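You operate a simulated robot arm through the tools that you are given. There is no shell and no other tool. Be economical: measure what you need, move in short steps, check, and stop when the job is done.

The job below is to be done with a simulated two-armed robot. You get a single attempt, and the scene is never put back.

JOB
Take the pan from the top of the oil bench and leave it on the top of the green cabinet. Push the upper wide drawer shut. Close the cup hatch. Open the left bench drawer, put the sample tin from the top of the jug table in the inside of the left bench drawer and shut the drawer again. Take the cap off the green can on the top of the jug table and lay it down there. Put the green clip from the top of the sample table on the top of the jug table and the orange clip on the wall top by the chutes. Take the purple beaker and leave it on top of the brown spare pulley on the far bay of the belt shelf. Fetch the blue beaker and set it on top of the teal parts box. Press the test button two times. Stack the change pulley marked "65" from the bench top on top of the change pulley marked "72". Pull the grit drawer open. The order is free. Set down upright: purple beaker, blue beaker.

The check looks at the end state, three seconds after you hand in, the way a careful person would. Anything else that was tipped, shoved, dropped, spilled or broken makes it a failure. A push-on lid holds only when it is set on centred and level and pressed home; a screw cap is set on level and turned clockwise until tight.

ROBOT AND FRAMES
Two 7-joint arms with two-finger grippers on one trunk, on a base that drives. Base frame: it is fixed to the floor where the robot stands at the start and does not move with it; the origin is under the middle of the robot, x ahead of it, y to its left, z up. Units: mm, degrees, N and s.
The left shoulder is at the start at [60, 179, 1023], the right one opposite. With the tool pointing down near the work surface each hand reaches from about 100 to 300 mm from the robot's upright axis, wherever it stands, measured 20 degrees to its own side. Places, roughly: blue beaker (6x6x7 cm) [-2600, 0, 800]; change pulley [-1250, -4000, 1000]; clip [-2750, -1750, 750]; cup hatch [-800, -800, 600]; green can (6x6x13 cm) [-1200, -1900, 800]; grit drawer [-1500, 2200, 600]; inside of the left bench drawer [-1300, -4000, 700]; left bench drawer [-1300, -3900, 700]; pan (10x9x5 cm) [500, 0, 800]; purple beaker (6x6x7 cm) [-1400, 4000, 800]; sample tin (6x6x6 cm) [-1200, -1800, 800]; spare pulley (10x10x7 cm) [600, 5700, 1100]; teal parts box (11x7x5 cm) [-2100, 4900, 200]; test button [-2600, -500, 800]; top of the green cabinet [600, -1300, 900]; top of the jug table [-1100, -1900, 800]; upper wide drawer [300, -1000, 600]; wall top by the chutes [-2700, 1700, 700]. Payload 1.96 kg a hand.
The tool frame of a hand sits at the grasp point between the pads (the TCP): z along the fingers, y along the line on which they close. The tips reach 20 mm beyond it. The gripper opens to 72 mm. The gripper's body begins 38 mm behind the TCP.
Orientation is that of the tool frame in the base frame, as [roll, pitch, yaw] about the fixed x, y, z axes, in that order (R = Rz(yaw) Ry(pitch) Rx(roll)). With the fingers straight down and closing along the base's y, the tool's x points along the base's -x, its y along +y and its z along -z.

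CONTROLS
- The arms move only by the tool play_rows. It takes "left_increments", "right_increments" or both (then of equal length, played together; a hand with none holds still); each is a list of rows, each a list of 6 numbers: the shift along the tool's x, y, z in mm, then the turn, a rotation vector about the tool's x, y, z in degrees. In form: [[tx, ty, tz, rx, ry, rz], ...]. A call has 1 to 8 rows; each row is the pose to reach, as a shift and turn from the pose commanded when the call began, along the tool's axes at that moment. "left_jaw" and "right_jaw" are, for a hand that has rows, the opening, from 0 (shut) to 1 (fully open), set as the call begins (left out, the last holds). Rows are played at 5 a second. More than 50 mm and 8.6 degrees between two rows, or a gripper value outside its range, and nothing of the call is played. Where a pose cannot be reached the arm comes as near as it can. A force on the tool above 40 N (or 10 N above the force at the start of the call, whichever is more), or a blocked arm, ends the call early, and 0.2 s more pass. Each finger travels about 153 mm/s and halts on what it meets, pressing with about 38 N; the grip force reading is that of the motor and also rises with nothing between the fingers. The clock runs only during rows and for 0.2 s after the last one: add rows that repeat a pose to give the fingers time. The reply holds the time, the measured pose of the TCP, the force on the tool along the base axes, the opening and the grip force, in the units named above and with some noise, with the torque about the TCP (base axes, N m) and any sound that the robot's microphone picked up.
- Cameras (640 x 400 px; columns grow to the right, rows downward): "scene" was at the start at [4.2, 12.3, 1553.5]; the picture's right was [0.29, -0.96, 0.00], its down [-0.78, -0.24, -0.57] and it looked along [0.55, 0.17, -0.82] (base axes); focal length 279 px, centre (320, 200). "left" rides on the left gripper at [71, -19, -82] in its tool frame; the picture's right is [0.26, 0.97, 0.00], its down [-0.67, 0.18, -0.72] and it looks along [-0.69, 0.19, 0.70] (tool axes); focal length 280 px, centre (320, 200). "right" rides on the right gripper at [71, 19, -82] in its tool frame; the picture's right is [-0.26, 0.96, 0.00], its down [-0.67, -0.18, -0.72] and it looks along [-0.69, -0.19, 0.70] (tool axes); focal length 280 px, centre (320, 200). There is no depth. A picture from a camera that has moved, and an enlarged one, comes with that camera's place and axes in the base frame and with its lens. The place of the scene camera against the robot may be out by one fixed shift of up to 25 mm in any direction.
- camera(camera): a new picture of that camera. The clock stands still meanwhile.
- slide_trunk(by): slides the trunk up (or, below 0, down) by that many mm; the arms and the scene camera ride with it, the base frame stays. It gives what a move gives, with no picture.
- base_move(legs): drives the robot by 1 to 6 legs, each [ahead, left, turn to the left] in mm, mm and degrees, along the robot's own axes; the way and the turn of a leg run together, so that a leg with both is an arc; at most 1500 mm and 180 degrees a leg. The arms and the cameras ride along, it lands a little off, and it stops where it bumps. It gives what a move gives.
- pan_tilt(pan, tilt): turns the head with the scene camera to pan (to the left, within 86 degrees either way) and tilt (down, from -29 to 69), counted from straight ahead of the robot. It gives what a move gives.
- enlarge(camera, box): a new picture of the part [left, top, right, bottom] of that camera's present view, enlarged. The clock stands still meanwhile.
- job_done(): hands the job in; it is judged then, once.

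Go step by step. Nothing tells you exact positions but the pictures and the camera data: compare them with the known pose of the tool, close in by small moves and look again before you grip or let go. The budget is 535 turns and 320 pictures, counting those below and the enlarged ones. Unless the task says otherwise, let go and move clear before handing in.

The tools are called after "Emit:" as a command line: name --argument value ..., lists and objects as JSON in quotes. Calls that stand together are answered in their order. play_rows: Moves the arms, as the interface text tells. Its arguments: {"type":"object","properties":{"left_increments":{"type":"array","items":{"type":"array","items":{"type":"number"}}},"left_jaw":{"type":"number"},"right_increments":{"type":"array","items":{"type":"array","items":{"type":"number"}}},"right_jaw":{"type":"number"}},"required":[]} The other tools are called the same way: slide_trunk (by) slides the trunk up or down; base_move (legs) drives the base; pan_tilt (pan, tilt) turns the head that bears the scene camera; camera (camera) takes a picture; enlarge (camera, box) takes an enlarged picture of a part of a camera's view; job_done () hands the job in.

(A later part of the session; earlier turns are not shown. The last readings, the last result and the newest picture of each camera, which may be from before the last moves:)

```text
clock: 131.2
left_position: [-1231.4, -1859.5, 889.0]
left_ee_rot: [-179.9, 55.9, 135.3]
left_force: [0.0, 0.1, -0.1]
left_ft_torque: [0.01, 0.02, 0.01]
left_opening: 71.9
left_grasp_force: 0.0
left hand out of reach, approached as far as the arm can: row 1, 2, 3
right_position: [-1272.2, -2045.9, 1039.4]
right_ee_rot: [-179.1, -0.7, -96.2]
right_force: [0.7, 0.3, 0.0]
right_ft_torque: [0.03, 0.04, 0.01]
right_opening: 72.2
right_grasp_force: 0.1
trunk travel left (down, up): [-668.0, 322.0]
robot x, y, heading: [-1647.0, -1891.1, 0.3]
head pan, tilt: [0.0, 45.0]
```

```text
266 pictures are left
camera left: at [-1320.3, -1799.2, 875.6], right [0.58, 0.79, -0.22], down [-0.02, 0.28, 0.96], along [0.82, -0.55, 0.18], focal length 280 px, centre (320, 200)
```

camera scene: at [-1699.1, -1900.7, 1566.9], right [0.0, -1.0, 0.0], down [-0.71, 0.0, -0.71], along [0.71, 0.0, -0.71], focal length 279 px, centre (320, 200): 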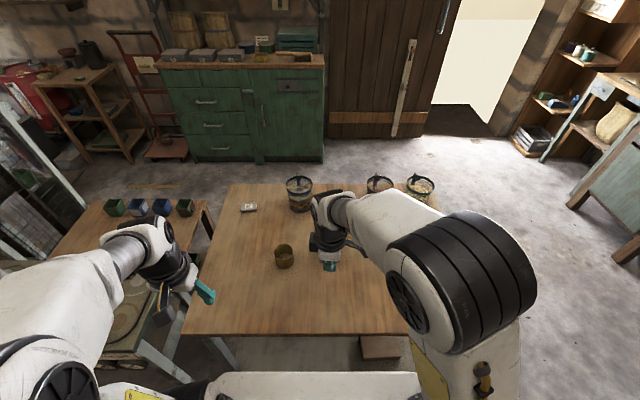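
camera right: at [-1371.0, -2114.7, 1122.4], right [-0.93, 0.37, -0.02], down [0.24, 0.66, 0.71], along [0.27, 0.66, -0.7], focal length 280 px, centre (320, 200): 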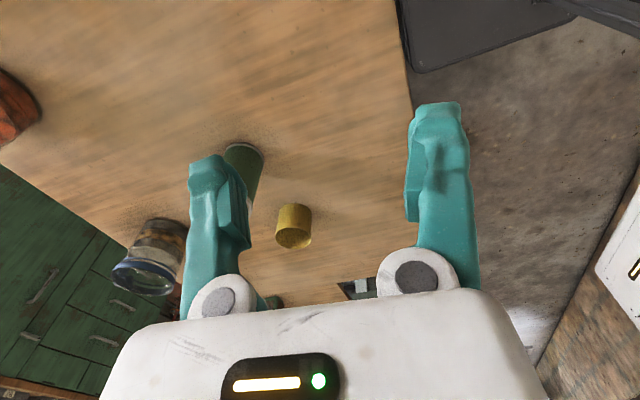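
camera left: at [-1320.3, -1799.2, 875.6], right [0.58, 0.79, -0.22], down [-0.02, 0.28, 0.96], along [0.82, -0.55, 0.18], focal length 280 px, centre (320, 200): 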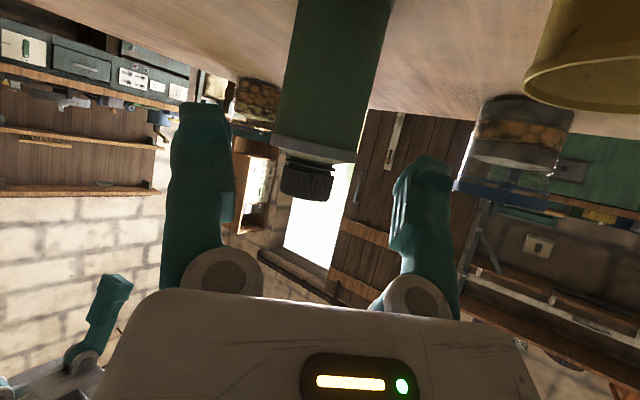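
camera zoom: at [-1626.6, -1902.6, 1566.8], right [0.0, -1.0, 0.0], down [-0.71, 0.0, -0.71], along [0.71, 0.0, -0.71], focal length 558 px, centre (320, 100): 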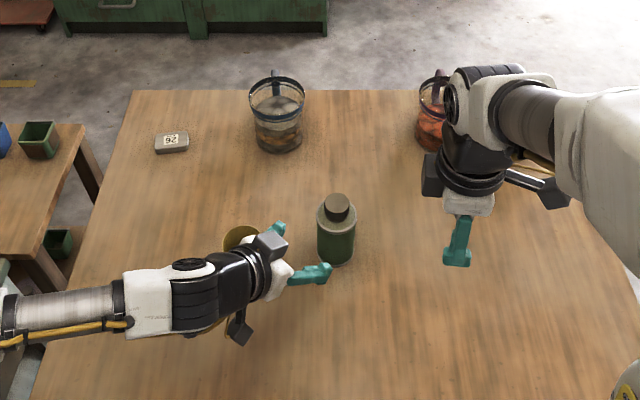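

The can is centred between the left fingers. I advance ~93 mm along the tool to straddle its body.

Emit:
play_rows --left_increments '[[2, 0, 30, 0, 0, 0], [4, 0, 60, 0, 0, 0], [6, 0, 75, 0, 0, 0], [8, 0, 85, 0, 0, 0], [8, 0, 95, 0, 0, 0]]'

Emit:
enlarge --camera "scene" --box '[220, 150, 420, 275]'

Emit:
camera --camera "left"

```text
clock: 132.3
left_position: [-1178.9, -1913.2, 830.1]
left_ee_rot: [-179.7, 56.0, 135.4]
left_force: [-0.3, -0.4, 0.0]
left_ft_torque: [0.0, -0.02, 0.01]
left_opening: 71.9
left_grasp_force: 0.0
right_position: [-1270.5, -2045.8, 1039.5]
right_ee_rot: [-179.0, -0.8, -96.4]
right_force: [-0.2, -0.5, -0.7]
right_ft_torque: [0.0, 0.01, 0.02]
right_opening: 72.1
right_grasp_force: 0.2
trunk travel left (down, up): [-668.0, 322.0]
robot x, y, heading: [-1643.5, -1889.8, -0.2]
head pan, tilt: [0.0, 45.0]
```

```text
3.20 times, centred on (320, 212) of scene
camera zoom: at [-1628.5, -1900.8, 1566.9], right [0.0, -1.0, 0.0], down [-0.71, 0.0, -0.71], along [0.71, 0.0, -0.71], focal length 892 px, centre (320, 160)
```

zoom: 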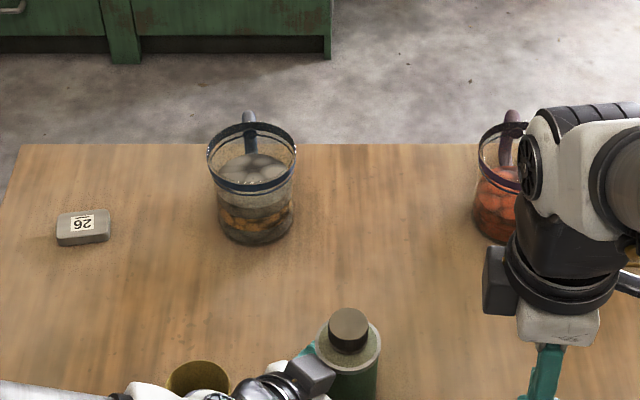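

```text
264 pictures are left
camera left: at [-1268.8, -1851.5, 815.6], right [0.58, 0.79, -0.22], down [-0.02, 0.28, 0.96], along [0.82, -0.55, 0.18], focal length 280 px, centre (320, 200)
```

left: 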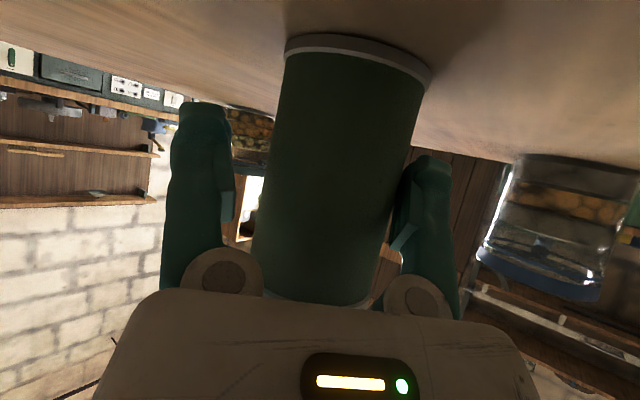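

The can sits a bit toward one finger, so I shift 8 mm sideways to centre and then close.

Emit:
play_rows --left_increments '[[0, 4, 0, 0, 0, 0], [0, 8, 0, 0, 0, 0]]'

Emit:
play_rows --left_increments '[[0, 0, 0, 0, 0, 0], [0, 0, 0, 0, 0, 0], [0, 0, 0, 0, 0, 0]]' --left_jaw 0

Emit:
camera --camera "left"

Emit:
enlarge --camera "scene" --box '[240, 190, 400, 290]'

```text
clock: 132.9
left_position: [-1173.9, -1907.3, 829.6]
left_ee_rot: [-180.0, 56.0, 135.3]
left_force: [0.5, 0.0, 0.4]
left_ft_torque: [0.0, 0.01, 0.03]
left_opening: 72.1
left_grasp_force: 0.0
right_position: [-1272.4, -2046.0, 1040.7]
right_ee_rot: [-179.1, -0.8, -96.2]
right_force: [0.0, -0.5, 0.4]
right_ft_torque: [-0.06, 0.01, -0.01]
right_opening: 72.0
right_grasp_force: 0.0
trunk travel left (down, up): [-668.0, 322.0]
robot x, y, heading: [-1644.2, -1889.9, -0.1]
head pan, tilt: [0.0, 45.0]
```

```text
clock: 133.8
left_position: [-1174.3, -1907.5, 829.4]
left_ee_rot: [-179.9, 56.0, 135.3]
left_force: [-0.2, -1.3, 0.4]
left_ft_torque: [-0.12, -0.07, -0.07]
left_opening: 56.0
left_grasp_force: 37.7
right_position: [-1271.7, -2045.9, 1039.2]
right_ee_rot: [-179.1, -0.8, -96.3]
right_force: [-0.2, 0.7, 0.0]
right_ft_torque: [0.0, 0.02, -0.02]
right_opening: 72.0
right_grasp_force: 0.1
trunk travel left (down, up): [-668.0, 322.0]
robot x, y, heading: [-1640.7, -1894.0, -0.0]
head pan, tilt: [0.0, 45.0]
```

```text
263 pictures are left
camera left: at [-1263.2, -1845.9, 815.8], right [0.58, 0.79, -0.22], down [-0.02, 0.28, 0.96], along [0.82, -0.55, 0.18], focal length 280 px, centre (320, 200)
```

left: 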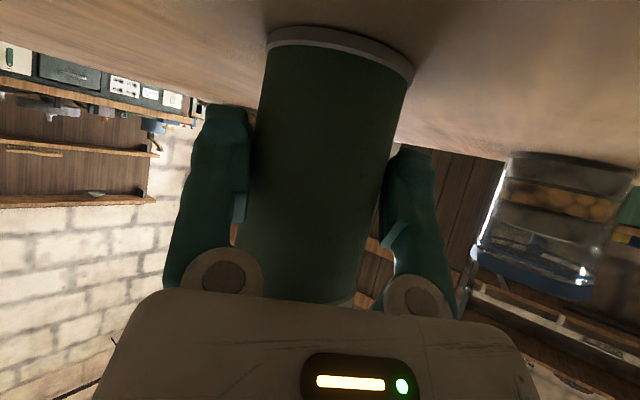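

```text
4.00 times, centred on (320, 240) of scene
camera zoom: at [-1628.7, -1901.0, 1566.9], right [0.0, -1.0, 0.0], down [-0.71, 0.0, -0.71], along [0.71, 0.0, -0.71], focal length 1116 px, centre (320, 40)
```

zoom: 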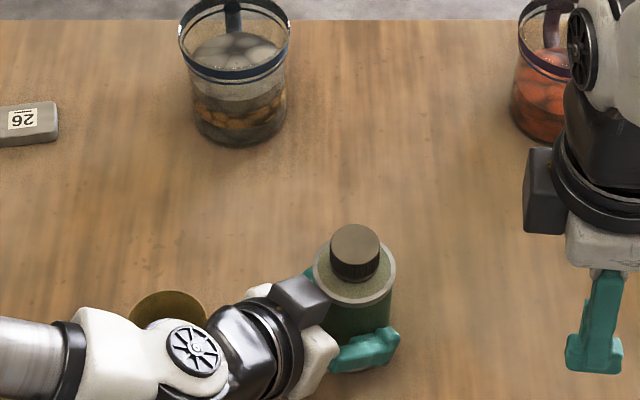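

The can is held (56 mm). Now I bring the right hand over the cap while winding its wrist back, so it has range to unscrew counter-clockwise.

Emit:
play_rows --right_increments '[[-17, -11, 0, 0, 0, 8], [-34, -22, 0, 0, 0, 16], [-51, -34, 0, 0, 0, 24], [-69, -45, 0, 0, 0, 32], [-86, -57, 0, 0, 0, 40], [-103, -68, 0, 0, 0, 48], [-120, -80, 0, 0, 0, 56], [-138, -91, 0, 0, 0, 64]]' --right_jaw 0.9

Emit:
play_rows --right_increments '[[0, 0, 0, 0, 0, 8], [0, 0, 0, 0, 0, 16], [0, 0, 0, 0, 0, 24], [0, 0, 0, 0, 0, 32], [0, 0, 0, 0, 0, 40], [0, 0, 0, 0, 0, 48]]'

Emit:
camera --camera "right"

Emit:
camera --camera "scene"

```text
clock: 135.6
left_position: [-1174.3, -1905.6, 828.5]
left_ee_rot: [-179.9, 56.0, 135.2]
left_force: [0.5, -0.2, 0.2]
left_ft_torque: [0.11, 0.06, 0.02]
left_opening: 56.0
left_grasp_force: 37.8
right_position: [-1204.0, -1946.1, 1070.0]
right_ee_rot: [-176.6, 5.5, -154.1]
right_force: [-0.3, -0.3, -0.8]
right_ft_torque: [0.01, -0.01, 0.01]
right_opening: 64.7
right_grasp_force: 0.1
right hand out of reach, approached as far as the arm can: row 6, 7, 8
trunk travel left (down, up): [-668.0, 322.0]
robot x, y, heading: [-1645.9, -1894.4, -0.1]
head pan, tilt: [0.0, 45.0]
```

```text
clock: 136.9
left_position: [-1173.2, -1907.7, 829.7]
left_ee_rot: [-179.9, 55.9, 135.3]
left_force: [0.2, 0.2, 0.9]
left_ft_torque: [0.0, -0.06, 0.01]
left_opening: 55.9
left_grasp_force: 37.9
right_position: [-1203.7, -1945.7, 1070.3]
right_ee_rot: [178.2, 6.2, 157.6]
right_force: [0.5, -0.6, 0.4]
right_ft_torque: [-0.01, -0.01, 0.01]
right_opening: 64.8
right_grasp_force: 0.0
trunk travel left (down, up): [-668.0, 322.0]
robot x, y, heading: [-1645.6, -1890.9, -0.2]
head pan, tilt: [0.0, 45.0]
```

```text
261 pictures are left
camera right: at [-1270.0, -1901.8, 1144.7], right [0.6, 0.79, 0.06], down [0.47, -0.42, 0.78], along [0.64, -0.44, -0.63], focal length 280 px, centre (320, 200)
```

right: 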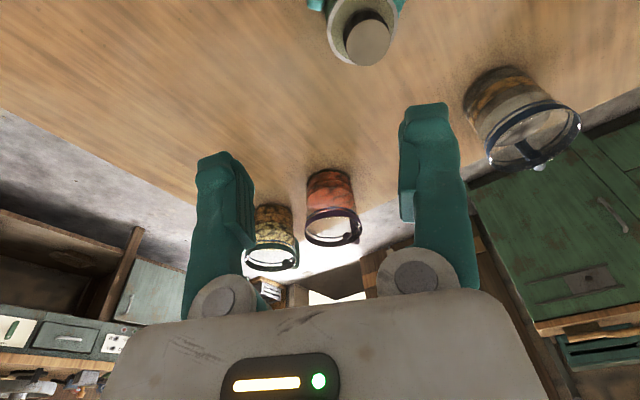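

```text
260 pictures are left
camera scene: at [-1628.7, -1900.7, 1566.9], right [0.0, -1.0, 0.0], down [-0.71, 0.0, -0.71], along [0.71, 0.0, -0.71], focal length 279 px, centre (320, 200)
```

scene: 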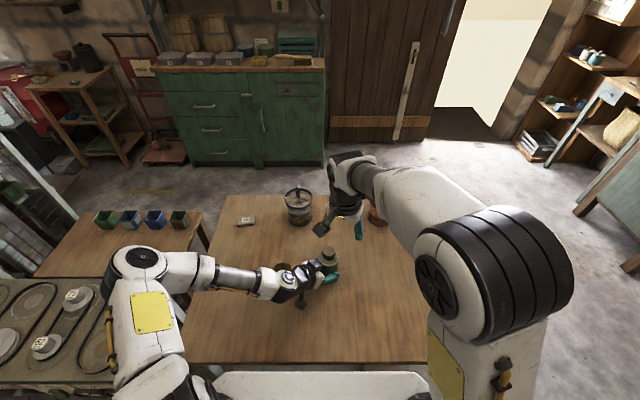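

Cap top from the hand camera: ≈[−1163, −1916, 905]. I level the hand and bring it to just above the cap.

Emit:
play_rows --right_increments '[[-4, 10, 28, 0.5, 1.6, 0], [-7, 20, 56, 1, 3.2, 0], [-11, 30, 84, 1.4, 4.7, 0], [-14, 39.5, 113, 1.8, 6.2, 0]]'

Emit:
camera --camera "right"

Emit:
enlarge --camera "scene" --box '[240, 190, 400, 290]'

```text
clock: 137.9
left_position: [-1174.8, -1907.3, 828.9]
left_ee_rot: [-179.9, 56.1, 135.2]
left_force: [0.3, -0.5, 0.2]
left_ft_torque: [-0.06, -0.02, -0.06]
left_opening: 55.9
left_grasp_force: 37.7
right_position: [-1163.1, -1916.3, 959.1]
right_ee_rot: [-180.0, 0.0, 157.9]
right_force: [-0.2, 0.8, 0.4]
right_ft_torque: [-0.03, -0.02, -0.02]
right_opening: 64.5
right_grasp_force: 0.2
trunk travel left (down, up): [-668.0, 322.0]
robot x, y, heading: [-1640.8, -1889.9, 0.0]
head pan, tilt: [0.0, 45.0]
```

```text
259 pictures are left
camera right: at [-1220.6, -1872.4, 1041.2], right [0.61, 0.8, 0.0], down [0.56, -0.42, 0.71], along [0.57, -0.43, -0.7], focal length 280 px, centre (320, 200)
```

right: 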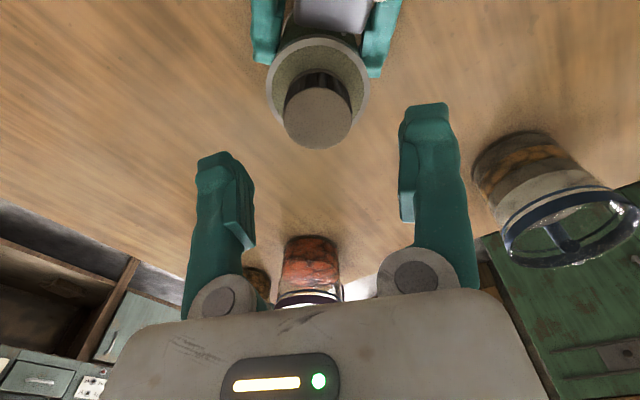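

```text
4.00 times, centred on (320, 240) of scene
camera zoom: at [-1628.3, -1900.5, 1566.9], right [0.0, -1.0, 0.0], down [-0.71, 0.0, -0.71], along [0.71, 0.0, -0.71], focal length 1116 px, centre (320, 40)
```

zoom: 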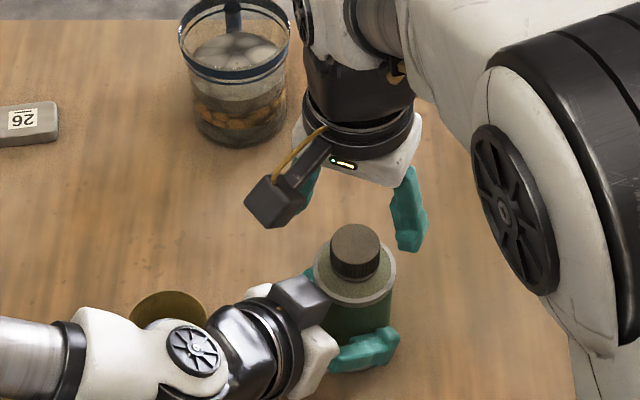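

Well aligned. I descend so the fingers straddle the cap.

Emit:
play_rows --right_increments '[[0, 0, 20, 0, 0, 0], [0, 0, 35, 0, 0, 0], [0, 0, 45, 0, 0, 0], [0, 0, 51, 0, 0, 0], [0, 0, 54, 0, 0, 0]]'

Emit:
camera --camera "right"

Emit:
enlarge --camera "scene" --box '[240, 190, 400, 290]'

```text
clock: 139.2
left_position: [-1174.7, -1906.9, 829.0]
left_ee_rot: [-179.9, 56.0, 135.3]
left_force: [-0.4, 0.3, 1.2]
left_ft_torque: [0.01, 0.01, -0.01]
left_opening: 55.6
left_grasp_force: 38.1
right_position: [-1162.5, -1917.2, 906.6]
right_ee_rot: [-180.0, -0.1, 157.8]
right_force: [-0.1, -0.2, -0.6]
right_ft_torque: [0.0, 0.01, 0.01]
right_opening: 65.0
right_grasp_force: 0.1
trunk travel left (down, up): [-668.0, 322.0]
robot x, y, heading: [-1644.7, -1892.1, -0.1]
head pan, tilt: [0.0, 45.0]
```

```text
257 pictures are left
camera right: at [-1221.2, -1873.1, 988.5], right [0.61, 0.79, 0.0], down [0.56, -0.42, 0.71], along [0.57, -0.43, -0.7], focal length 280 px, centre (320, 200)
```

right: 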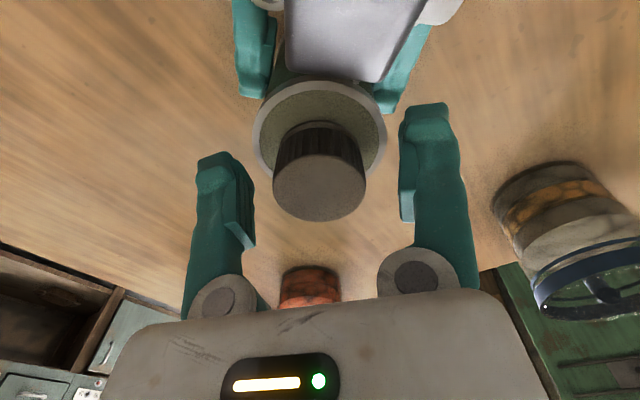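

```text
4.00 times, centred on (320, 240) of scene
camera zoom: at [-1628.7, -1900.6, 1566.9], right [0.0, -1.0, 0.0], down [-0.71, 0.0, -0.71], along [0.71, 0.0, -0.71], focal length 1116 px, centre (320, 40)
```

zoom: 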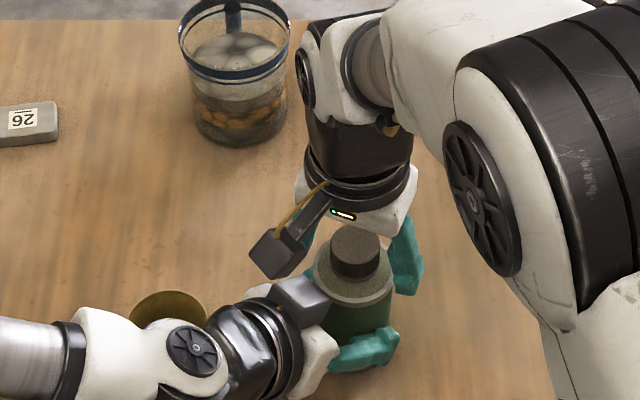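

Centred. I close on the cap.

Emit:
play_rows --right_increments '[[0, 0, 2, 0, 0, 0], [0, 0, 4, 0, 0, 0]]'

Emit:
play_rows --right_increments '[[0, 0, 0, 0, 0, 0], [0, 0, 0, 0, 0, 0], [0, 0, 0, 0, 0, 0]]' --right_jaw 0

Emit:
play_rows --right_increments '[[0, 0, 0, 0, 0, -8], [0, 0, 0, 0, 0, -16], [0, 0, 0, 0, 0, -24], [0, 0, 0, 0, 0, -32]]'

```text
clock: 139.8
left_position: [-1173.9, -1906.1, 829.4]
left_ee_rot: [-179.9, 56.0, 135.2]
left_force: [-0.8, 1.5, 0.8]
left_ft_torque: [0.0, -0.02, -0.01]
left_opening: 55.9
left_grasp_force: 37.8
right_position: [-1162.4, -1917.3, 903.0]
right_ee_rot: [-179.9, 0.0, 157.7]
right_force: [-0.1, 0.8, -0.1]
right_ft_torque: [-0.01, -0.02, -0.02]
right_opening: 64.7
right_grasp_force: 0.1
trunk travel left (down, up): [-668.0, 322.0]
robot x, y, heading: [-1643.0, -1891.7, -0.1]
head pan, tilt: [0.0, 45.0]
```

```text
clock: 140.6
left_position: [-1173.2, -1905.9, 829.2]
left_ee_rot: [180.0, 55.8, 135.3]
left_force: [7.1, 0.7, -7.8]
left_ft_torque: [-0.08, 0.08, 0.17]
left_opening: 55.7
left_grasp_force: 38.0
right_position: [-1162.7, -1916.4, 902.9]
right_ee_rot: [-179.9, 0.0, 157.9]
right_force: [-4.2, -3.7, 24.7]
right_ft_torque: [-0.17, 0.05, -0.09]
right_opening: 31.4
right_grasp_force: 38.0
trunk travel left (down, up): [-668.0, 322.0]
robot x, y, heading: [-1646.4, -1892.0, -0.0]
head pan, tilt: [0.0, 45.0]
```

```text
clock: 141.6
left_position: [-1174.8, -1905.8, 830.6]
left_ee_rot: [-179.9, 56.0, 135.5]
left_force: [-12.8, 26.0, 0.6]
left_ft_torque: [-0.71, -0.12, 0.97]
left_opening: 55.1
left_grasp_force: 38.6
right_position: [-1163.6, -1917.8, 903.4]
right_ee_rot: [-179.8, 0.1, -170.3]
right_force: [11.1, -24.4, 20.5]
right_ft_torque: [-0.71, -0.1, -0.83]
right_opening: 30.0
right_grasp_force: 38.4
trunk travel left (down, up): [-668.0, 322.0]
robot x, y, heading: [-1642.2, -1889.9, -0.1]
head pan, tilt: [0.0, 45.0]
```

Emit:
play_rows --right_increments '[[0, 0, -1, 0, 0, -8], [0, 0, -1, 0, 0, -16], [0, 0, -1, 0, 0, -24], [0, 0, -1, 0, 0, -32], [0, 0, -1, 0, 0, -40]]'

Emit:
camera --camera "right"

Emit:
enlarge --camera "scene" --box '[240, 190, 400, 290]'

```text
clock: 142.8
left_position: [-1173.9, -1906.9, 830.3]
left_ee_rot: [-180.0, 55.9, 135.3]
left_force: [-5.1, 29.2, 0.3]
left_ft_torque: [-0.43, 0.14, 1.03]
left_opening: 55.1
left_grasp_force: 38.0
right_position: [-1164.0, -1919.6, 903.7]
right_ee_rot: [-179.8, -0.2, -130.1]
right_force: [8.7, -31.9, 27.6]
right_ft_torque: [-1.52, -0.4, -0.75]
right_opening: 30.1
right_grasp_force: 37.6
trunk travel left (down, up): [-668.0, 322.0]
robot x, y, heading: [-1644.4, -1892.1, -0.2]
head pan, tilt: [0.0, 45.0]
```

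```text
255 pictures are left
camera right: at [-1223.4, -1961.1, 986.3], right [-0.57, 0.82, 0.0], down [0.57, 0.4, 0.72], along [0.59, 0.4, -0.7], focal length 280 px, centre (320, 200)
```

right: 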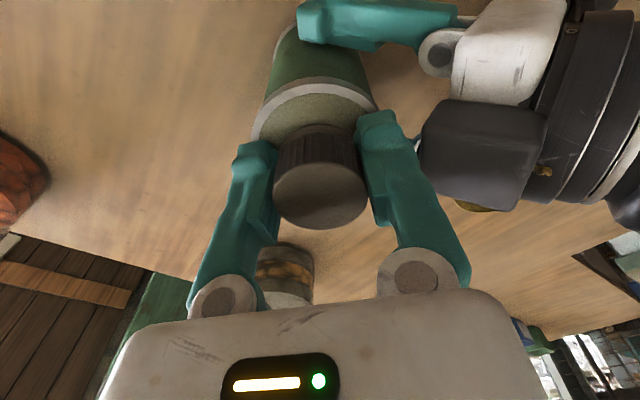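

```text
4.00 times, centred on (320, 240) of scene
camera zoom: at [-1630.6, -1901.2, 1567.0], right [0.0, -1.0, 0.0], down [-0.71, 0.0, -0.71], along [0.71, 0.0, -0.71], focal length 1116 px, centre (320, 40)
```

zoom: 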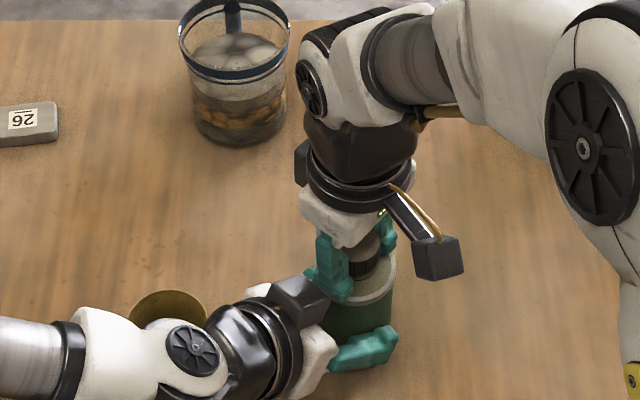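

The cap seems to be turning but the hand is pushed sideways and up. I shift to comply, raise 2 mm and keep turning.

Emit:
play_rows --right_increments '[[2.4, -3.3, -2, 0, 0, -4], [2.4, -3.3, -2, 0, 0, -12], [2.4, -3.3, -2, 0, 0, -20], [2.4, -3.3, -3, 0, 0, -28], [2.4, -3.3, -3, 0, 0, -36], [2.4, -3.3, -3, 0, 0, -44]]'

Emit:
enlarge --camera "right" --box '[220, 60, 460, 260]'

```text
clock: 144.2
left_position: [-1174.3, -1907.4, 829.8]
left_ee_rot: [-179.8, 56.1, 135.3]
left_force: [-8.8, 15.1, 23.5]
left_ft_torque: [-0.65, -0.68, 0.09]
left_opening: 54.7
left_grasp_force: 38.5
right_position: [-1162.9, -1919.5, 904.3]
right_ee_rot: [179.7, 0.0, -86.0]
right_force: [8.1, -15.4, -27.1]
right_ft_torque: [-0.79, -0.21, -0.04]
right_opening: 29.8
right_grasp_force: 38.4
trunk travel left (down, up): [-668.0, 322.0]
robot x, y, heading: [-1648.2, -1893.1, -0.1]
head pan, tilt: [0.0, 45.0]
```

```text
2.00 times, centred on (340, 160) of right
camera zoom: at [-1175.4, -1992.9, 987.4], right [-0.98, 0.19, 0.0], down [0.14, 0.69, 0.71], along [0.14, 0.7, -0.7], focal length 561 px, centre (280, 280)
```

zoom: 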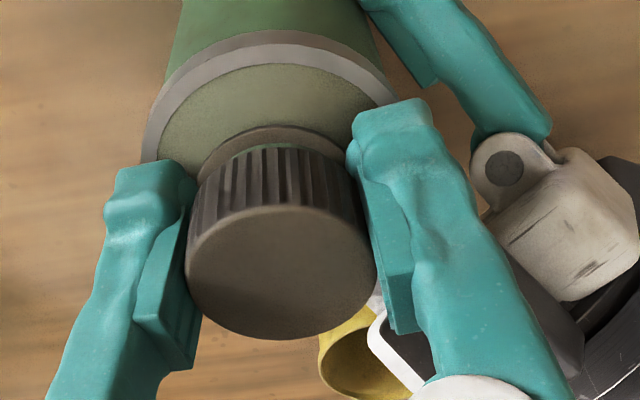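

The initial torque has dropped, so it is loosening. I regrip and give another turn: open, wind back 120°, close, turn 120° CCW.

Emit:
play_rows --right_increments '[[0, 0, 0, 0, 0, 0], [0, 0, 0, 0, 0, 0], [0, 0, 0, 0, 0, 8], [0, 0, 0, 0, 0, 16], [0, 0, 0, 0, 0, 24], [0, 0, 0, 0, 0, 32], [0, 0, 0, 0, 0, 40], [0, 0, 0, 0, 0, 48]]' --right_jaw 0.75

Emit:
play_rows --right_increments '[[0, 0, 0, 0, 0, 8], [0, 0, 0, 0, 0, 16], [0, 0, 0, 0, 0, 24], [0, 0, 0, 0, 0, 32], [0, 0, 0, 0, 0, 40], [0, 0, 0, 0, 0, 48], [0, 0, 0, 0, 0, 56], [0, 0, 0, 0, 0, 64]]'

Emit:
enlarge --camera "right" --box '[220, 60, 460, 260]'

```text
clock: 145.9
left_position: [-1173.0, -1906.9, 830.3]
left_ee_rot: [-179.8, 56.2, 135.3]
left_force: [-5.2, 7.1, 3.8]
left_ft_torque: [-0.41, 0.05, -0.05]
left_opening: 54.7
left_grasp_force: 38.2
right_position: [-1162.4, -1921.0, 905.8]
right_ee_rot: [180.0, 0.0, -134.2]
right_force: [2.5, -7.6, 0.0]
right_ft_torque: [-0.05, 0.0, 0.09]
right_opening: 50.2
right_grasp_force: 0.0
trunk travel left (down, up): [-668.0, 322.0]
robot x, y, heading: [-1646.5, -1896.1, 0.0]
head pan, tilt: [0.0, 45.0]
```

```text
clock: 147.8
left_position: [-1172.8, -1906.9, 828.9]
left_ee_rot: [-179.7, 55.9, 135.4]
left_force: [-1.3, 0.0, 0.2]
left_ft_torque: [0.1, 0.14, -0.01]
left_opening: 54.5
left_grasp_force: 37.4
right_position: [-1162.0, -1920.5, 906.4]
right_ee_rot: [180.0, 0.0, 161.7]
right_force: [0.1, -0.7, 0.5]
right_ft_torque: [0.0, -0.02, -0.01]
right_opening: 54.3
right_grasp_force: 0.1
trunk travel left (down, up): [-668.0, 322.0]
robot x, y, heading: [-1645.8, -1891.5, -0.3]
head pan, tilt: [0.0, 45.0]
```

```text
2.00 times, centred on (340, 160) of right
camera zoom: at [-1222.5, -1881.3, 988.8], right [0.55, 0.83, 0.0], down [0.58, -0.39, 0.71], along [0.6, -0.39, -0.7], focal length 561 px, centre (280, 280)
```

zoom: 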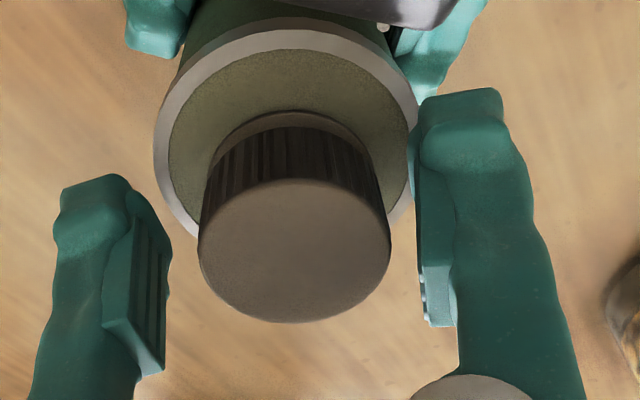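

Centred on the cap; close and turn CCW again.

Emit:
play_rows --right_increments '[[0, 0, 1, 0, 0, 0], [0, 0, 1, 0, 0, 0], [0, 0, 1, 0, 0, -8], [0, 0, 1, 0, 0, -16], [0, 0, 0, 0, 0, -24], [0, 0, 0, 0, 0, -32], [0, 0, 0, 0, 0, -40], [0, 0, 0, 0, 0, -48]]' --right_jaw 0

Emit:
play_rows --right_increments '[[0, 0, 0, 0, 0, -8], [0, 0, 0, 0, 0, -16], [0, 0, -0.5, 0, 0, -24], [0, 0, -0.5, 0, 0, -32], [0, 0, -1, 0, 0, -40], [0, 0, -1, 0, 0, -48], [0, 0, -1, 0, 0, -56], [0, 0, -1, 0, 0, -64]]'

Emit:
enlarge --camera "right" --box '[220, 60, 460, 260]'

```text
clock: 149.6
left_position: [-1172.7, -1906.8, 828.1]
left_ee_rot: [-179.9, 56.0, 135.5]
left_force: [-13.5, -6.3, 0.3]
left_ft_torque: [0.53, -0.47, -0.25]
left_opening: 54.0
left_grasp_force: 38.3
right_position: [-1162.5, -1921.1, 906.5]
right_ee_rot: [-180.0, -0.1, -150.0]
right_force: [13.6, 5.8, -2.2]
right_ft_torque: [-0.03, -0.5, -0.04]
right_opening: 30.4
right_grasp_force: 38.2
trunk travel left (down, up): [-668.0, 322.0]
robot x, y, heading: [-1647.7, -1891.1, -0.1]
head pan, tilt: [0.0, 45.0]
```

```text
clock: 151.3
left_position: [-1172.3, -1906.0, 829.5]
left_ee_rot: [-179.9, 55.9, 135.5]
left_force: [-3.7, 2.5, 0.1]
left_ft_torque: [0.47, 0.18, 0.0]
left_opening: 54.1
left_grasp_force: 37.3
right_position: [-1162.0, -1921.5, 907.3]
right_ee_rot: [179.8, -0.2, -86.1]
right_force: [3.4, -2.7, -2.3]
right_ft_torque: [-0.65, -0.38, -0.01]
right_opening: 30.2
right_grasp_force: 38.3
trunk travel left (down, up): [-668.0, 322.0]
robot x, y, heading: [-1644.9, -1890.1, 0.0]
head pan, tilt: [0.0, 45.0]
```

```text
2.00 times, centred on (340, 160) of right
camera zoom: at [-1175.7, -1994.4, 989.0], right [-0.98, 0.2, 0.0], down [0.14, 0.69, 0.71], along [0.14, 0.7, -0.7], focal length 561 px, centre (280, 280)
```

zoom: 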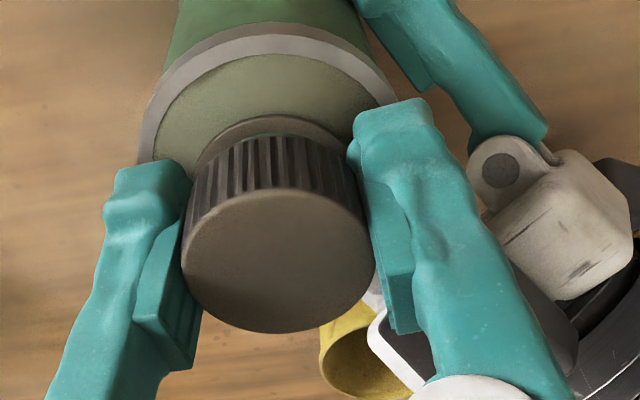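

Turning is free now; I try a gentle lift of the cap.

Emit:
play_rows --right_increments '[[0, 0, -2, 0, 0, 0], [0, 0, -4, 0, 0, 0], [0, 0, -6, 0, 0, 0]]'

Emit:
enlarge --camera "right" --box '[220, 60, 460, 260]'

```text
clock: 152.2
left_position: [-1172.6, -1906.4, 831.1]
left_ee_rot: [179.8, 55.9, 135.3]
left_force: [-5.8, 9.2, 32.4]
left_ft_torque: [-0.31, -0.51, -0.02]
left_opening: 53.8
left_grasp_force: 38.0
right_position: [-1162.5, -1921.4, 912.9]
right_ee_rot: [179.6, -0.1, -86.3]
right_force: [6.8, -8.3, -36.3]
right_ft_torque: [-0.91, -0.34, -0.05]
right_opening: 30.9
right_grasp_force: 38.1
trunk travel left (down, up): [-668.0, 322.0]
robot x, y, heading: [-1643.6, -1889.5, -0.4]
head pan, tilt: [0.0, 45.0]
```

```text
2.00 times, centred on (340, 160) of right
camera zoom: at [-1176.2, -1994.1, 994.8], right [-0.98, 0.2, 0.0], down [0.14, 0.69, 0.71], along [0.14, 0.7, -0.7], focal length 561 px, centre (280, 280)
```

zoom: 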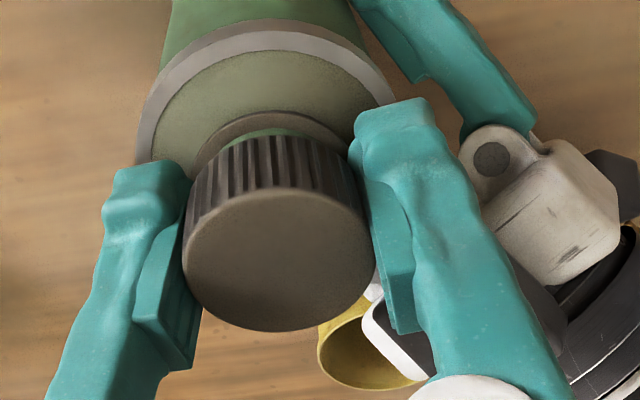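

The cap has risen (green neck visible) but the thread still holds. Another wind-back and turn.

Emit:
play_rows --right_increments '[[0, 0, 5, 0, 0, 0], [0, 0, 5, 0, 0, 0], [0, 0, 5, 0, 0, 8], [0, 0, 5, 0, 0, 16], [0, 0, 5, 0, 0, 24], [0, 0, 5, 0, 0, 32], [0, 0, 5, 0, 0, 40], [0, 0, 5, 0, 0, 48]]' --right_jaw 0.75

Emit:
play_rows --right_increments '[[0, 0, 0, 0, 0, 8], [0, 0, 0, 0, 0, 16], [0, 0, 0, 0, 0, 24], [0, 0, 0, 0, 0, 32], [0, 0, 0, 0, 0, 40], [0, 0, 0, 0, 0, 48], [0, 0, 0, 0, 0, 56], [0, 0, 0, 0, 0, 64]]'

Emit:
play_rows --right_increments '[[0, 0, 0, 0, 0, 0], [0, 0, 0, 0, 0, 0], [0, 0, 0, 0, 0, -8], [0, 0, -0.5, 0, 0, -16], [0, 0, -0.5, 0, 0, -24], [0, 0, -1, 0, 0, -32], [0, 0, -1, 0, 0, -40], [0, 0, -1, 0, 0, -48]]' --right_jaw 0

Emit:
play_rows --right_increments '[[0, 0, 0, 0, 0, -8], [0, 0, 0, 0, 0, -16], [0, 0, -0.5, 0, 0, -24], [0, 0, -0.5, 0, 0, -32], [0, 0, -1, 0, 0, -40], [0, 0, -1, 0, 0, -48], [0, 0, -1, 0, 0, -56], [0, 0, -1, 0, 0, -64]]'

Emit:
play_rows --right_increments '[[0, 0, -3, 0, 0, 0], [0, 0, -6, 0, 0, 0]]'

Emit:
enlarge --camera "right" --box '[220, 60, 460, 260]'

```text
clock: 153.9
left_position: [-1173.7, -1906.9, 829.4]
left_ee_rot: [-179.8, 56.0, 135.5]
left_force: [-2.7, 7.9, -3.3]
left_ft_torque: [-0.44, -0.09, -0.03]
left_opening: 53.9
left_grasp_force: 38.2
right_position: [-1162.6, -1920.7, 907.9]
right_ee_rot: [180.0, -0.2, -134.3]
right_force: [2.6, -7.7, -1.1]
right_ft_torque: [-0.11, -0.04, 0.11]
right_opening: 49.3
right_grasp_force: 0.0
trunk travel left (down, up): [-668.0, 322.0]
robot x, y, heading: [-1644.9, -1894.7, -0.1]
head pan, tilt: [0.0, 45.0]
```

```text
clock: 155.8
left_position: [-1174.2, -1907.5, 828.6]
left_ee_rot: [-179.8, 56.0, 135.4]
left_force: [0.2, -0.3, -4.4]
left_ft_torque: [0.04, 0.08, -0.01]
left_opening: 53.6
left_grasp_force: 38.1
right_position: [-1161.8, -1921.0, 908.7]
right_ee_rot: [-180.0, 0.0, 161.7]
right_force: [0.6, 0.5, -0.5]
right_ft_torque: [-0.05, 0.02, -0.02]
right_opening: 53.9
right_grasp_force: 0.1
trunk travel left (down, up): [-668.0, 322.0]
robot x, y, heading: [-1646.2, -1890.2, 0.2]
head pan, tilt: [0.0, 45.0]
```

```text
clock: 157.6
left_position: [-1174.0, -1907.6, 827.8]
left_ee_rot: [-179.7, 55.8, 135.4]
left_force: [3.1, 6.7, -8.8]
left_ft_torque: [-0.33, 0.38, 0.21]
left_opening: 53.4
left_grasp_force: 38.0
right_position: [-1160.8, -1919.9, 908.2]
right_ee_rot: [179.9, 0.0, -150.1]
right_force: [-2.0, -8.1, 5.5]
right_ft_torque: [-0.19, -0.01, -0.09]
right_opening: 29.9
right_grasp_force: 38.2
trunk travel left (down, up): [-668.0, 322.0]
robot x, y, heading: [-1644.5, -1891.5, -0.2]
head pan, tilt: [0.0, 45.0]
```

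```text
clock: 159.3
left_position: [-1173.6, -1906.5, 829.5]
left_ee_rot: [-179.7, 55.9, 135.4]
left_force: [0.6, 2.6, -3.2]
left_ft_torque: [-0.15, 0.09, 0.05]
left_opening: 53.5
left_grasp_force: 37.8
right_position: [-1162.0, -1920.9, 909.5]
right_ee_rot: [180.0, 0.0, -86.0]
right_force: [-1.0, -2.1, -0.3]
right_ft_torque: [-0.03, 0.01, -0.02]
right_opening: 30.1
right_grasp_force: 37.7
trunk travel left (down, up): [-668.0, 322.0]
robot x, y, heading: [-1647.3, -1889.4, -0.2]
head pan, tilt: [0.0, 45.0]
```

```text
clock: 159.9
left_position: [-1174.8, -1906.9, 829.4]
left_ee_rot: [-179.9, 56.0, 135.2]
left_force: [-0.1, -0.1, -4.4]
left_ft_torque: [0.08, 0.05, -0.02]
left_opening: 53.5
left_grasp_force: 38.2
right_position: [-1162.2, -1921.2, 916.1]
right_ee_rot: [179.9, 0.1, -86.1]
right_force: [-0.9, -0.2, -0.3]
right_ft_torque: [-0.01, 0.01, -0.03]
right_opening: 30.2
right_grasp_force: 38.3
trunk travel left (down, up): [-668.0, 322.0]
robot x, y, heading: [-1642.1, -1894.3, -0.1]
head pan, tilt: [0.0, 45.0]
```

```text
2.00 times, centred on (340, 160) of right
camera zoom: at [-1175.3, -1993.3, 998.3], right [-0.98, 0.2, 0.0], down [0.14, 0.68, 0.72], along [0.14, 0.7, -0.7], focal length 561 px, centre (280, 280)
```

zoom: 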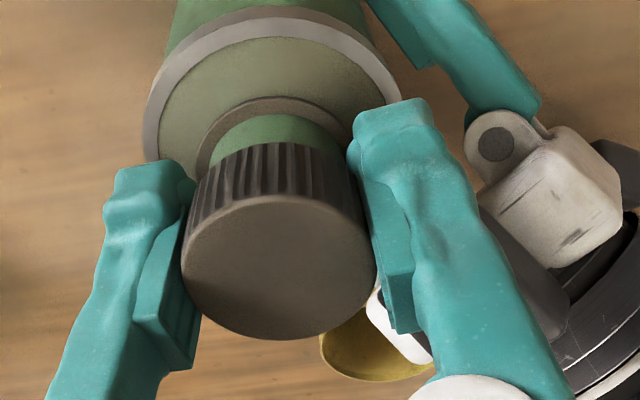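

The cap is off. I lift it clear and carry it to a free spot on the table to the right, near [−1200, −2070].

Emit:
play_rows --right_increments '[[0, 0, -30, 0, 0, 0], [0, 0, -55, 0, 0, 0], [40, 10, -55, 0, 0, 0], [80, 25, -50, 0, 0, 0], [120, 40, -20, 0, 0, 0], [147, 50, 20, 0, 0, 0], [147, 50, 60, 0, 0, 0], [147, 50, 90, 0, 0, 0]]'

Emit:
camera --camera "scene"

Emit:
camera --camera "right"

```text
refused: row 5 steps farther than a row can; nothing moved
```

```text
248 pictures are left
camera scene: at [-1628.0, -1900.7, 1566.8], right [0.0, -1.0, 0.0], down [-0.71, 0.0, -0.71], along [0.71, 0.0, -0.71], focal length 279 px, centre (320, 200)
```

scene: 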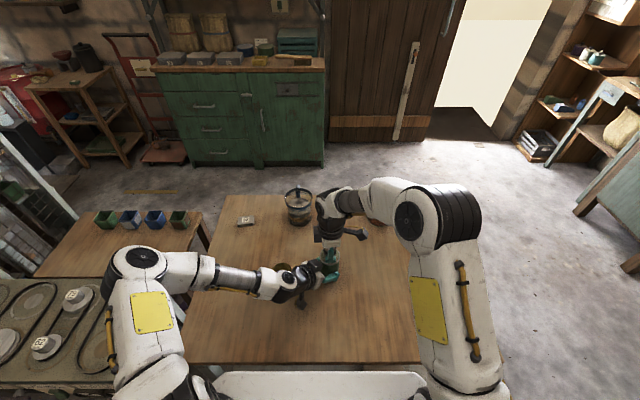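

```text
247 pictures are left
camera right: at [-1175.3, -1993.3, 998.3], right [-0.98, 0.2, 0.0], down [0.14, 0.68, 0.72], along [0.14, 0.7, -0.7], focal length 280 px, centre (320, 200)
```

right: 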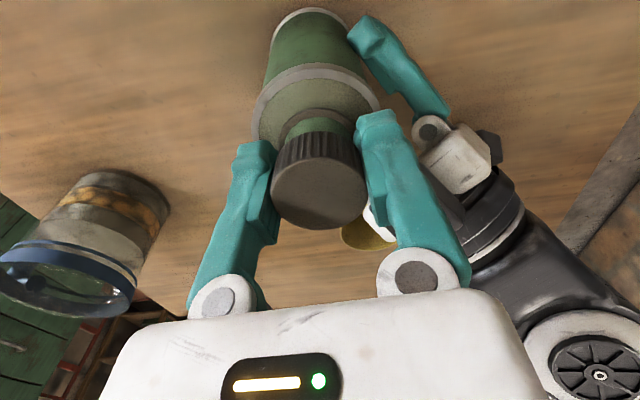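

Emit:
play_rows --right_increments '[[0, 0, -30, 0, 0, 0], [0, 0, -55, 0, 0, 0], [40, 10, -55, 0, 0, 0], [80, 25, -50, 0, 0, 0], [120, 40, -30, 0, 0, 0], [147, 50, 5, 0, 0, 0], [147, 50, 50, 0, 0, 0], [147, 50, 85, 0, 0, 0]]'

Emit:
camera --camera "right"

Emit:
enlarge --camera "scene" --box '[240, 180, 440, 305]'

```text
clock: 161.8
left_position: [-1173.1, -1907.9, 830.3]
left_ee_rot: [-179.8, 55.9, 135.4]
left_force: [-1.4, 0.2, -3.0]
left_ft_torque: [0.06, 0.05, 0.01]
left_opening: 53.3
left_grasp_force: 38.3
right_position: [-1201.3, -2069.3, 827.7]
right_ee_rot: [180.0, 0.0, -86.0]
right_force: [0.4, 0.3, 0.7]
right_ft_torque: [0.0, 0.0, 0.02]
right_opening: 30.0
right_grasp_force: 38.0
trunk travel left (down, up): [-668.0, 322.0]
robot x, y, heading: [-1645.2, -1891.8, 0.0]
head pan, tilt: [0.0, 45.0]
```

```text
246 pictures are left
camera right: at [-1215.3, -2141.8, 910.4], right [-0.98, 0.2, 0.0], down [0.14, 0.68, 0.72], along [0.14, 0.7, -0.7], focal length 280 px, centre (320, 200)
```

right: 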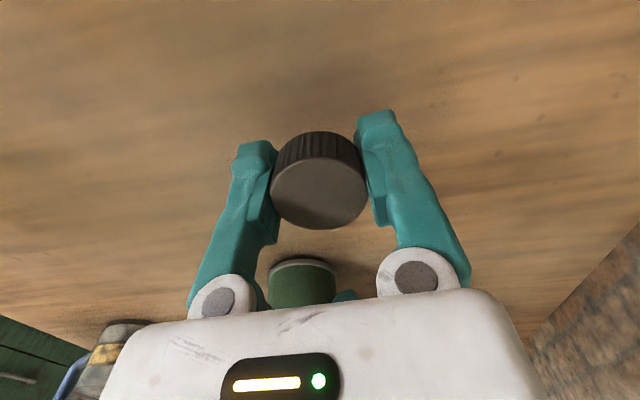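

```text
3.20 times, centred on (340, 242) of scene
camera zoom: at [-1627.4, -1901.3, 1566.9], right [0.0, -1.0, 0.0], down [-0.71, 0.0, -0.71], along [0.71, 0.0, -0.71], focal length 892 px, centre (256, 64)
```

zoom: 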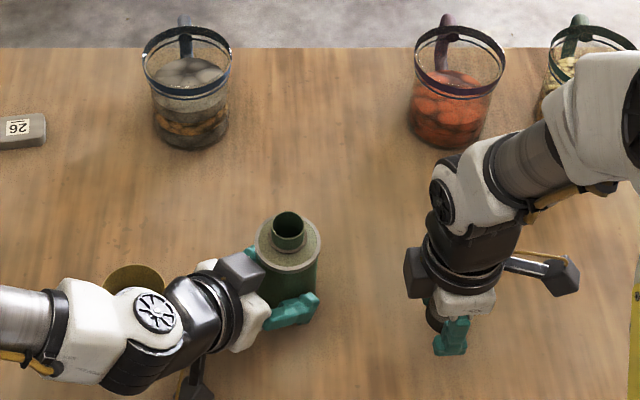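

I lower the cap to the table until it touches and release.

Emit:
play_rows --right_increments '[[0, 0, 8, 0, 0, 0], [0, 0, 14, 0, 0, 0], [0, 0, 18, 0, 0, 0], [0, 0, 21, 0, 0, 0], [0, 0, 24, 0, 0, 0], [0, 0, 27, 0, 0, 0], [0, 0, 30, 0, 0, 0], [0, 0, 33, 0, 0, 0]]'

Emit:
camera --camera "right"

```text
clock: 163.6
left_position: [-1173.0, -1906.3, 830.3]
left_ee_rot: [-179.9, 56.0, 135.2]
left_force: [-0.2, 1.0, -4.1]
left_ft_torque: [0.04, 0.05, 0.05]
left_opening: 53.1
left_grasp_force: 38.6
right_position: [-1201.9, -2071.1, 800.8]
right_ee_rot: [-179.9, -0.1, -86.3]
right_force: [-0.2, -1.4, 19.4]
right_ft_torque: [-0.01, 0.18, -0.11]
right_opening: 29.9
right_grasp_force: 37.6
trunk travel left (down, up): [-668.0, 322.0]
robot x, y, heading: [-1644.6, -1893.3, -0.1]
head pan, tilt: [0.0, 45.0]
```

```text
244 pictures are left
camera right: at [-1216.5, -2143.0, 882.3], right [-0.98, 0.2, 0.0], down [0.14, 0.69, 0.71], along [0.14, 0.7, -0.7], focal length 280 px, centre (320, 200)
```

right: 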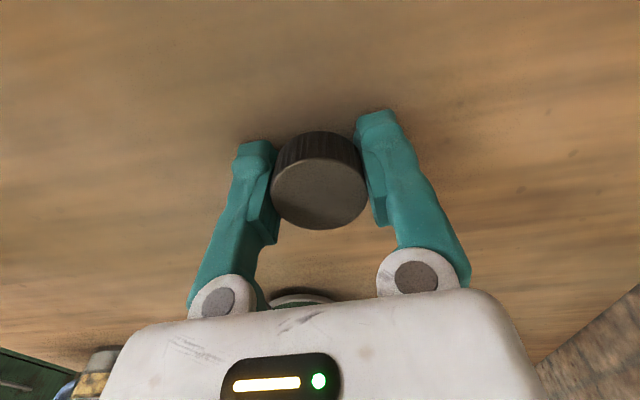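

Contact with the table. Open and lift.

Emit:
play_rows --right_increments '[[0, 0, -2, 0, 0, 0], [0, 0, -2, 0, 0, 0], [0, 0, -2, 0, 0, 0], [0, 0, -40, 0, 0, 0], [0, 0, -80, 0, 0, 0], [0, 0, -120, 0, 0, 0], [30, 30, -160, 0, 0, 0]]' --right_jaw 0.8

Emit:
camera --camera "right"

Emit:
play_rows --left_increments '[[0, 0, 0, 0, 0, 0], [0, 0, 0, 0, 0, 0], [0, 0, -20, 0, 0, 0], [0, 0, -50, 0, 0, 0], [0, 0, -90, 0, 0, 0], [0, 0, -120, 0, 0, 0]]' --left_jaw 1

Emit:
enlarge --camera "scene" --box '[220, 170, 440, 307]'

```text
refused: row 7 steps farther than a row can; nothing moved
```

```text
243 pictures are left
camera right: at [-1216.5, -2143.0, 882.3], right [-0.98, 0.2, 0.0], down [0.14, 0.69, 0.71], along [0.14, 0.7, -0.7], focal length 280 px, centre (320, 200)
```

right: 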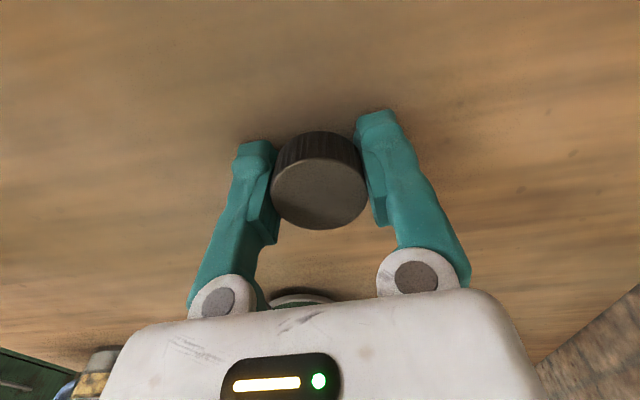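

```text
clock: 164.9
left_position: [-1245.9, -1836.2, 896.0]
left_ee_rot: [-179.8, 56.0, 135.4]
left_force: [0.4, 0.5, -0.3]
left_ft_torque: [0.02, -0.02, 0.0]
left_opening: 71.7
left_grasp_force: 0.1
right_position: [-1203.3, -2070.3, 799.9]
right_ee_rot: [-179.7, 0.0, -86.1]
right_force: [9.8, -7.0, 36.4]
right_ft_torque: [-0.13, 0.01, 0.07]
right_opening: 30.0
right_grasp_force: 38.5
trunk travel left (down, up): [-668.0, 322.0]
robot x, y, heading: [-1644.1, -1891.9, -0.1]
head pan, tilt: [0.0, 45.0]
```

```text
2.91 times, centred on (330, 238) of scene
camera zoom: at [-1630.9, -1900.3, 1567.0], right [0.0, -1.0, 0.0], down [-0.71, 0.0, -0.71], along [0.71, 0.0, -0.71], focal length 811 px, centre (291, 88)
```

zoom: 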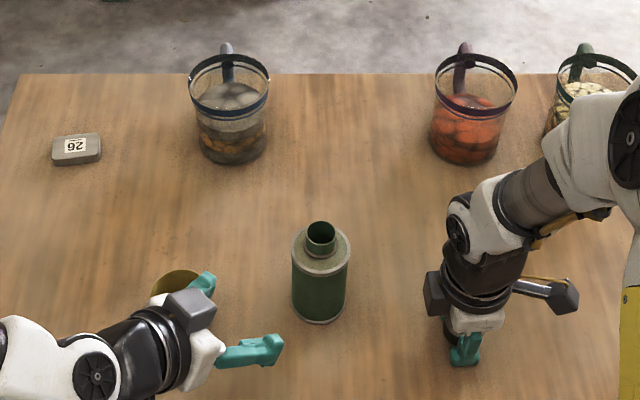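

The can stands upright and released. Now I release the cap with shorter steps.

Emit:
play_rows --right_increments '[[0, 0, -2, 0, 0, 0], [0, 0, -2, 0, 0, 0], [0, 0, -2, 0, 0, 0], [0, 0, -40, 0, 0, 0], [0, 0, -80, 0, 0, 0], [0, 0, -120, 0, 0, 0], [0, 0, -160, 0, 0, 0]]' --right_jaw 0.8

Emit:
camera --camera "right"

```text
clock: 166.6
left_position: [-1245.4, -1835.1, 896.4]
left_ee_rot: [-179.9, 55.9, 135.3]
left_force: [-0.2, -0.8, -0.9]
left_ft_torque: [-0.01, 0.03, -0.01]
left_opening: 71.8
left_grasp_force: 0.0
right_position: [-1204.6, -2071.7, 959.3]
right_ee_rot: [179.8, 0.1, -86.1]
right_force: [-0.4, -0.3, 0.6]
right_ft_torque: [0.01, -0.02, 0.05]
right_opening: 58.0
right_grasp_force: 0.1
trunk travel left (down, up): [-668.0, 322.0]
robot x, y, heading: [-1648.9, -1890.9, 0.2]
head pan, tilt: [0.0, 45.0]
```

```text
241 pictures are left
camera right: at [-1218.2, -2144.3, 1041.8], right [-0.98, 0.2, 0.0], down [0.14, 0.69, 0.71], along [0.14, 0.7, -0.7], focal length 280 px, centre (320, 200)
```

right: 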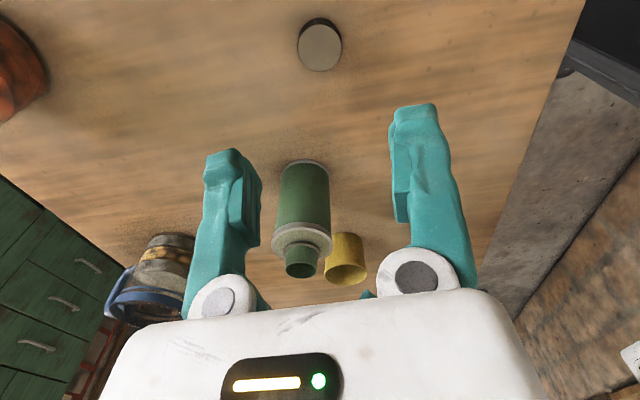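

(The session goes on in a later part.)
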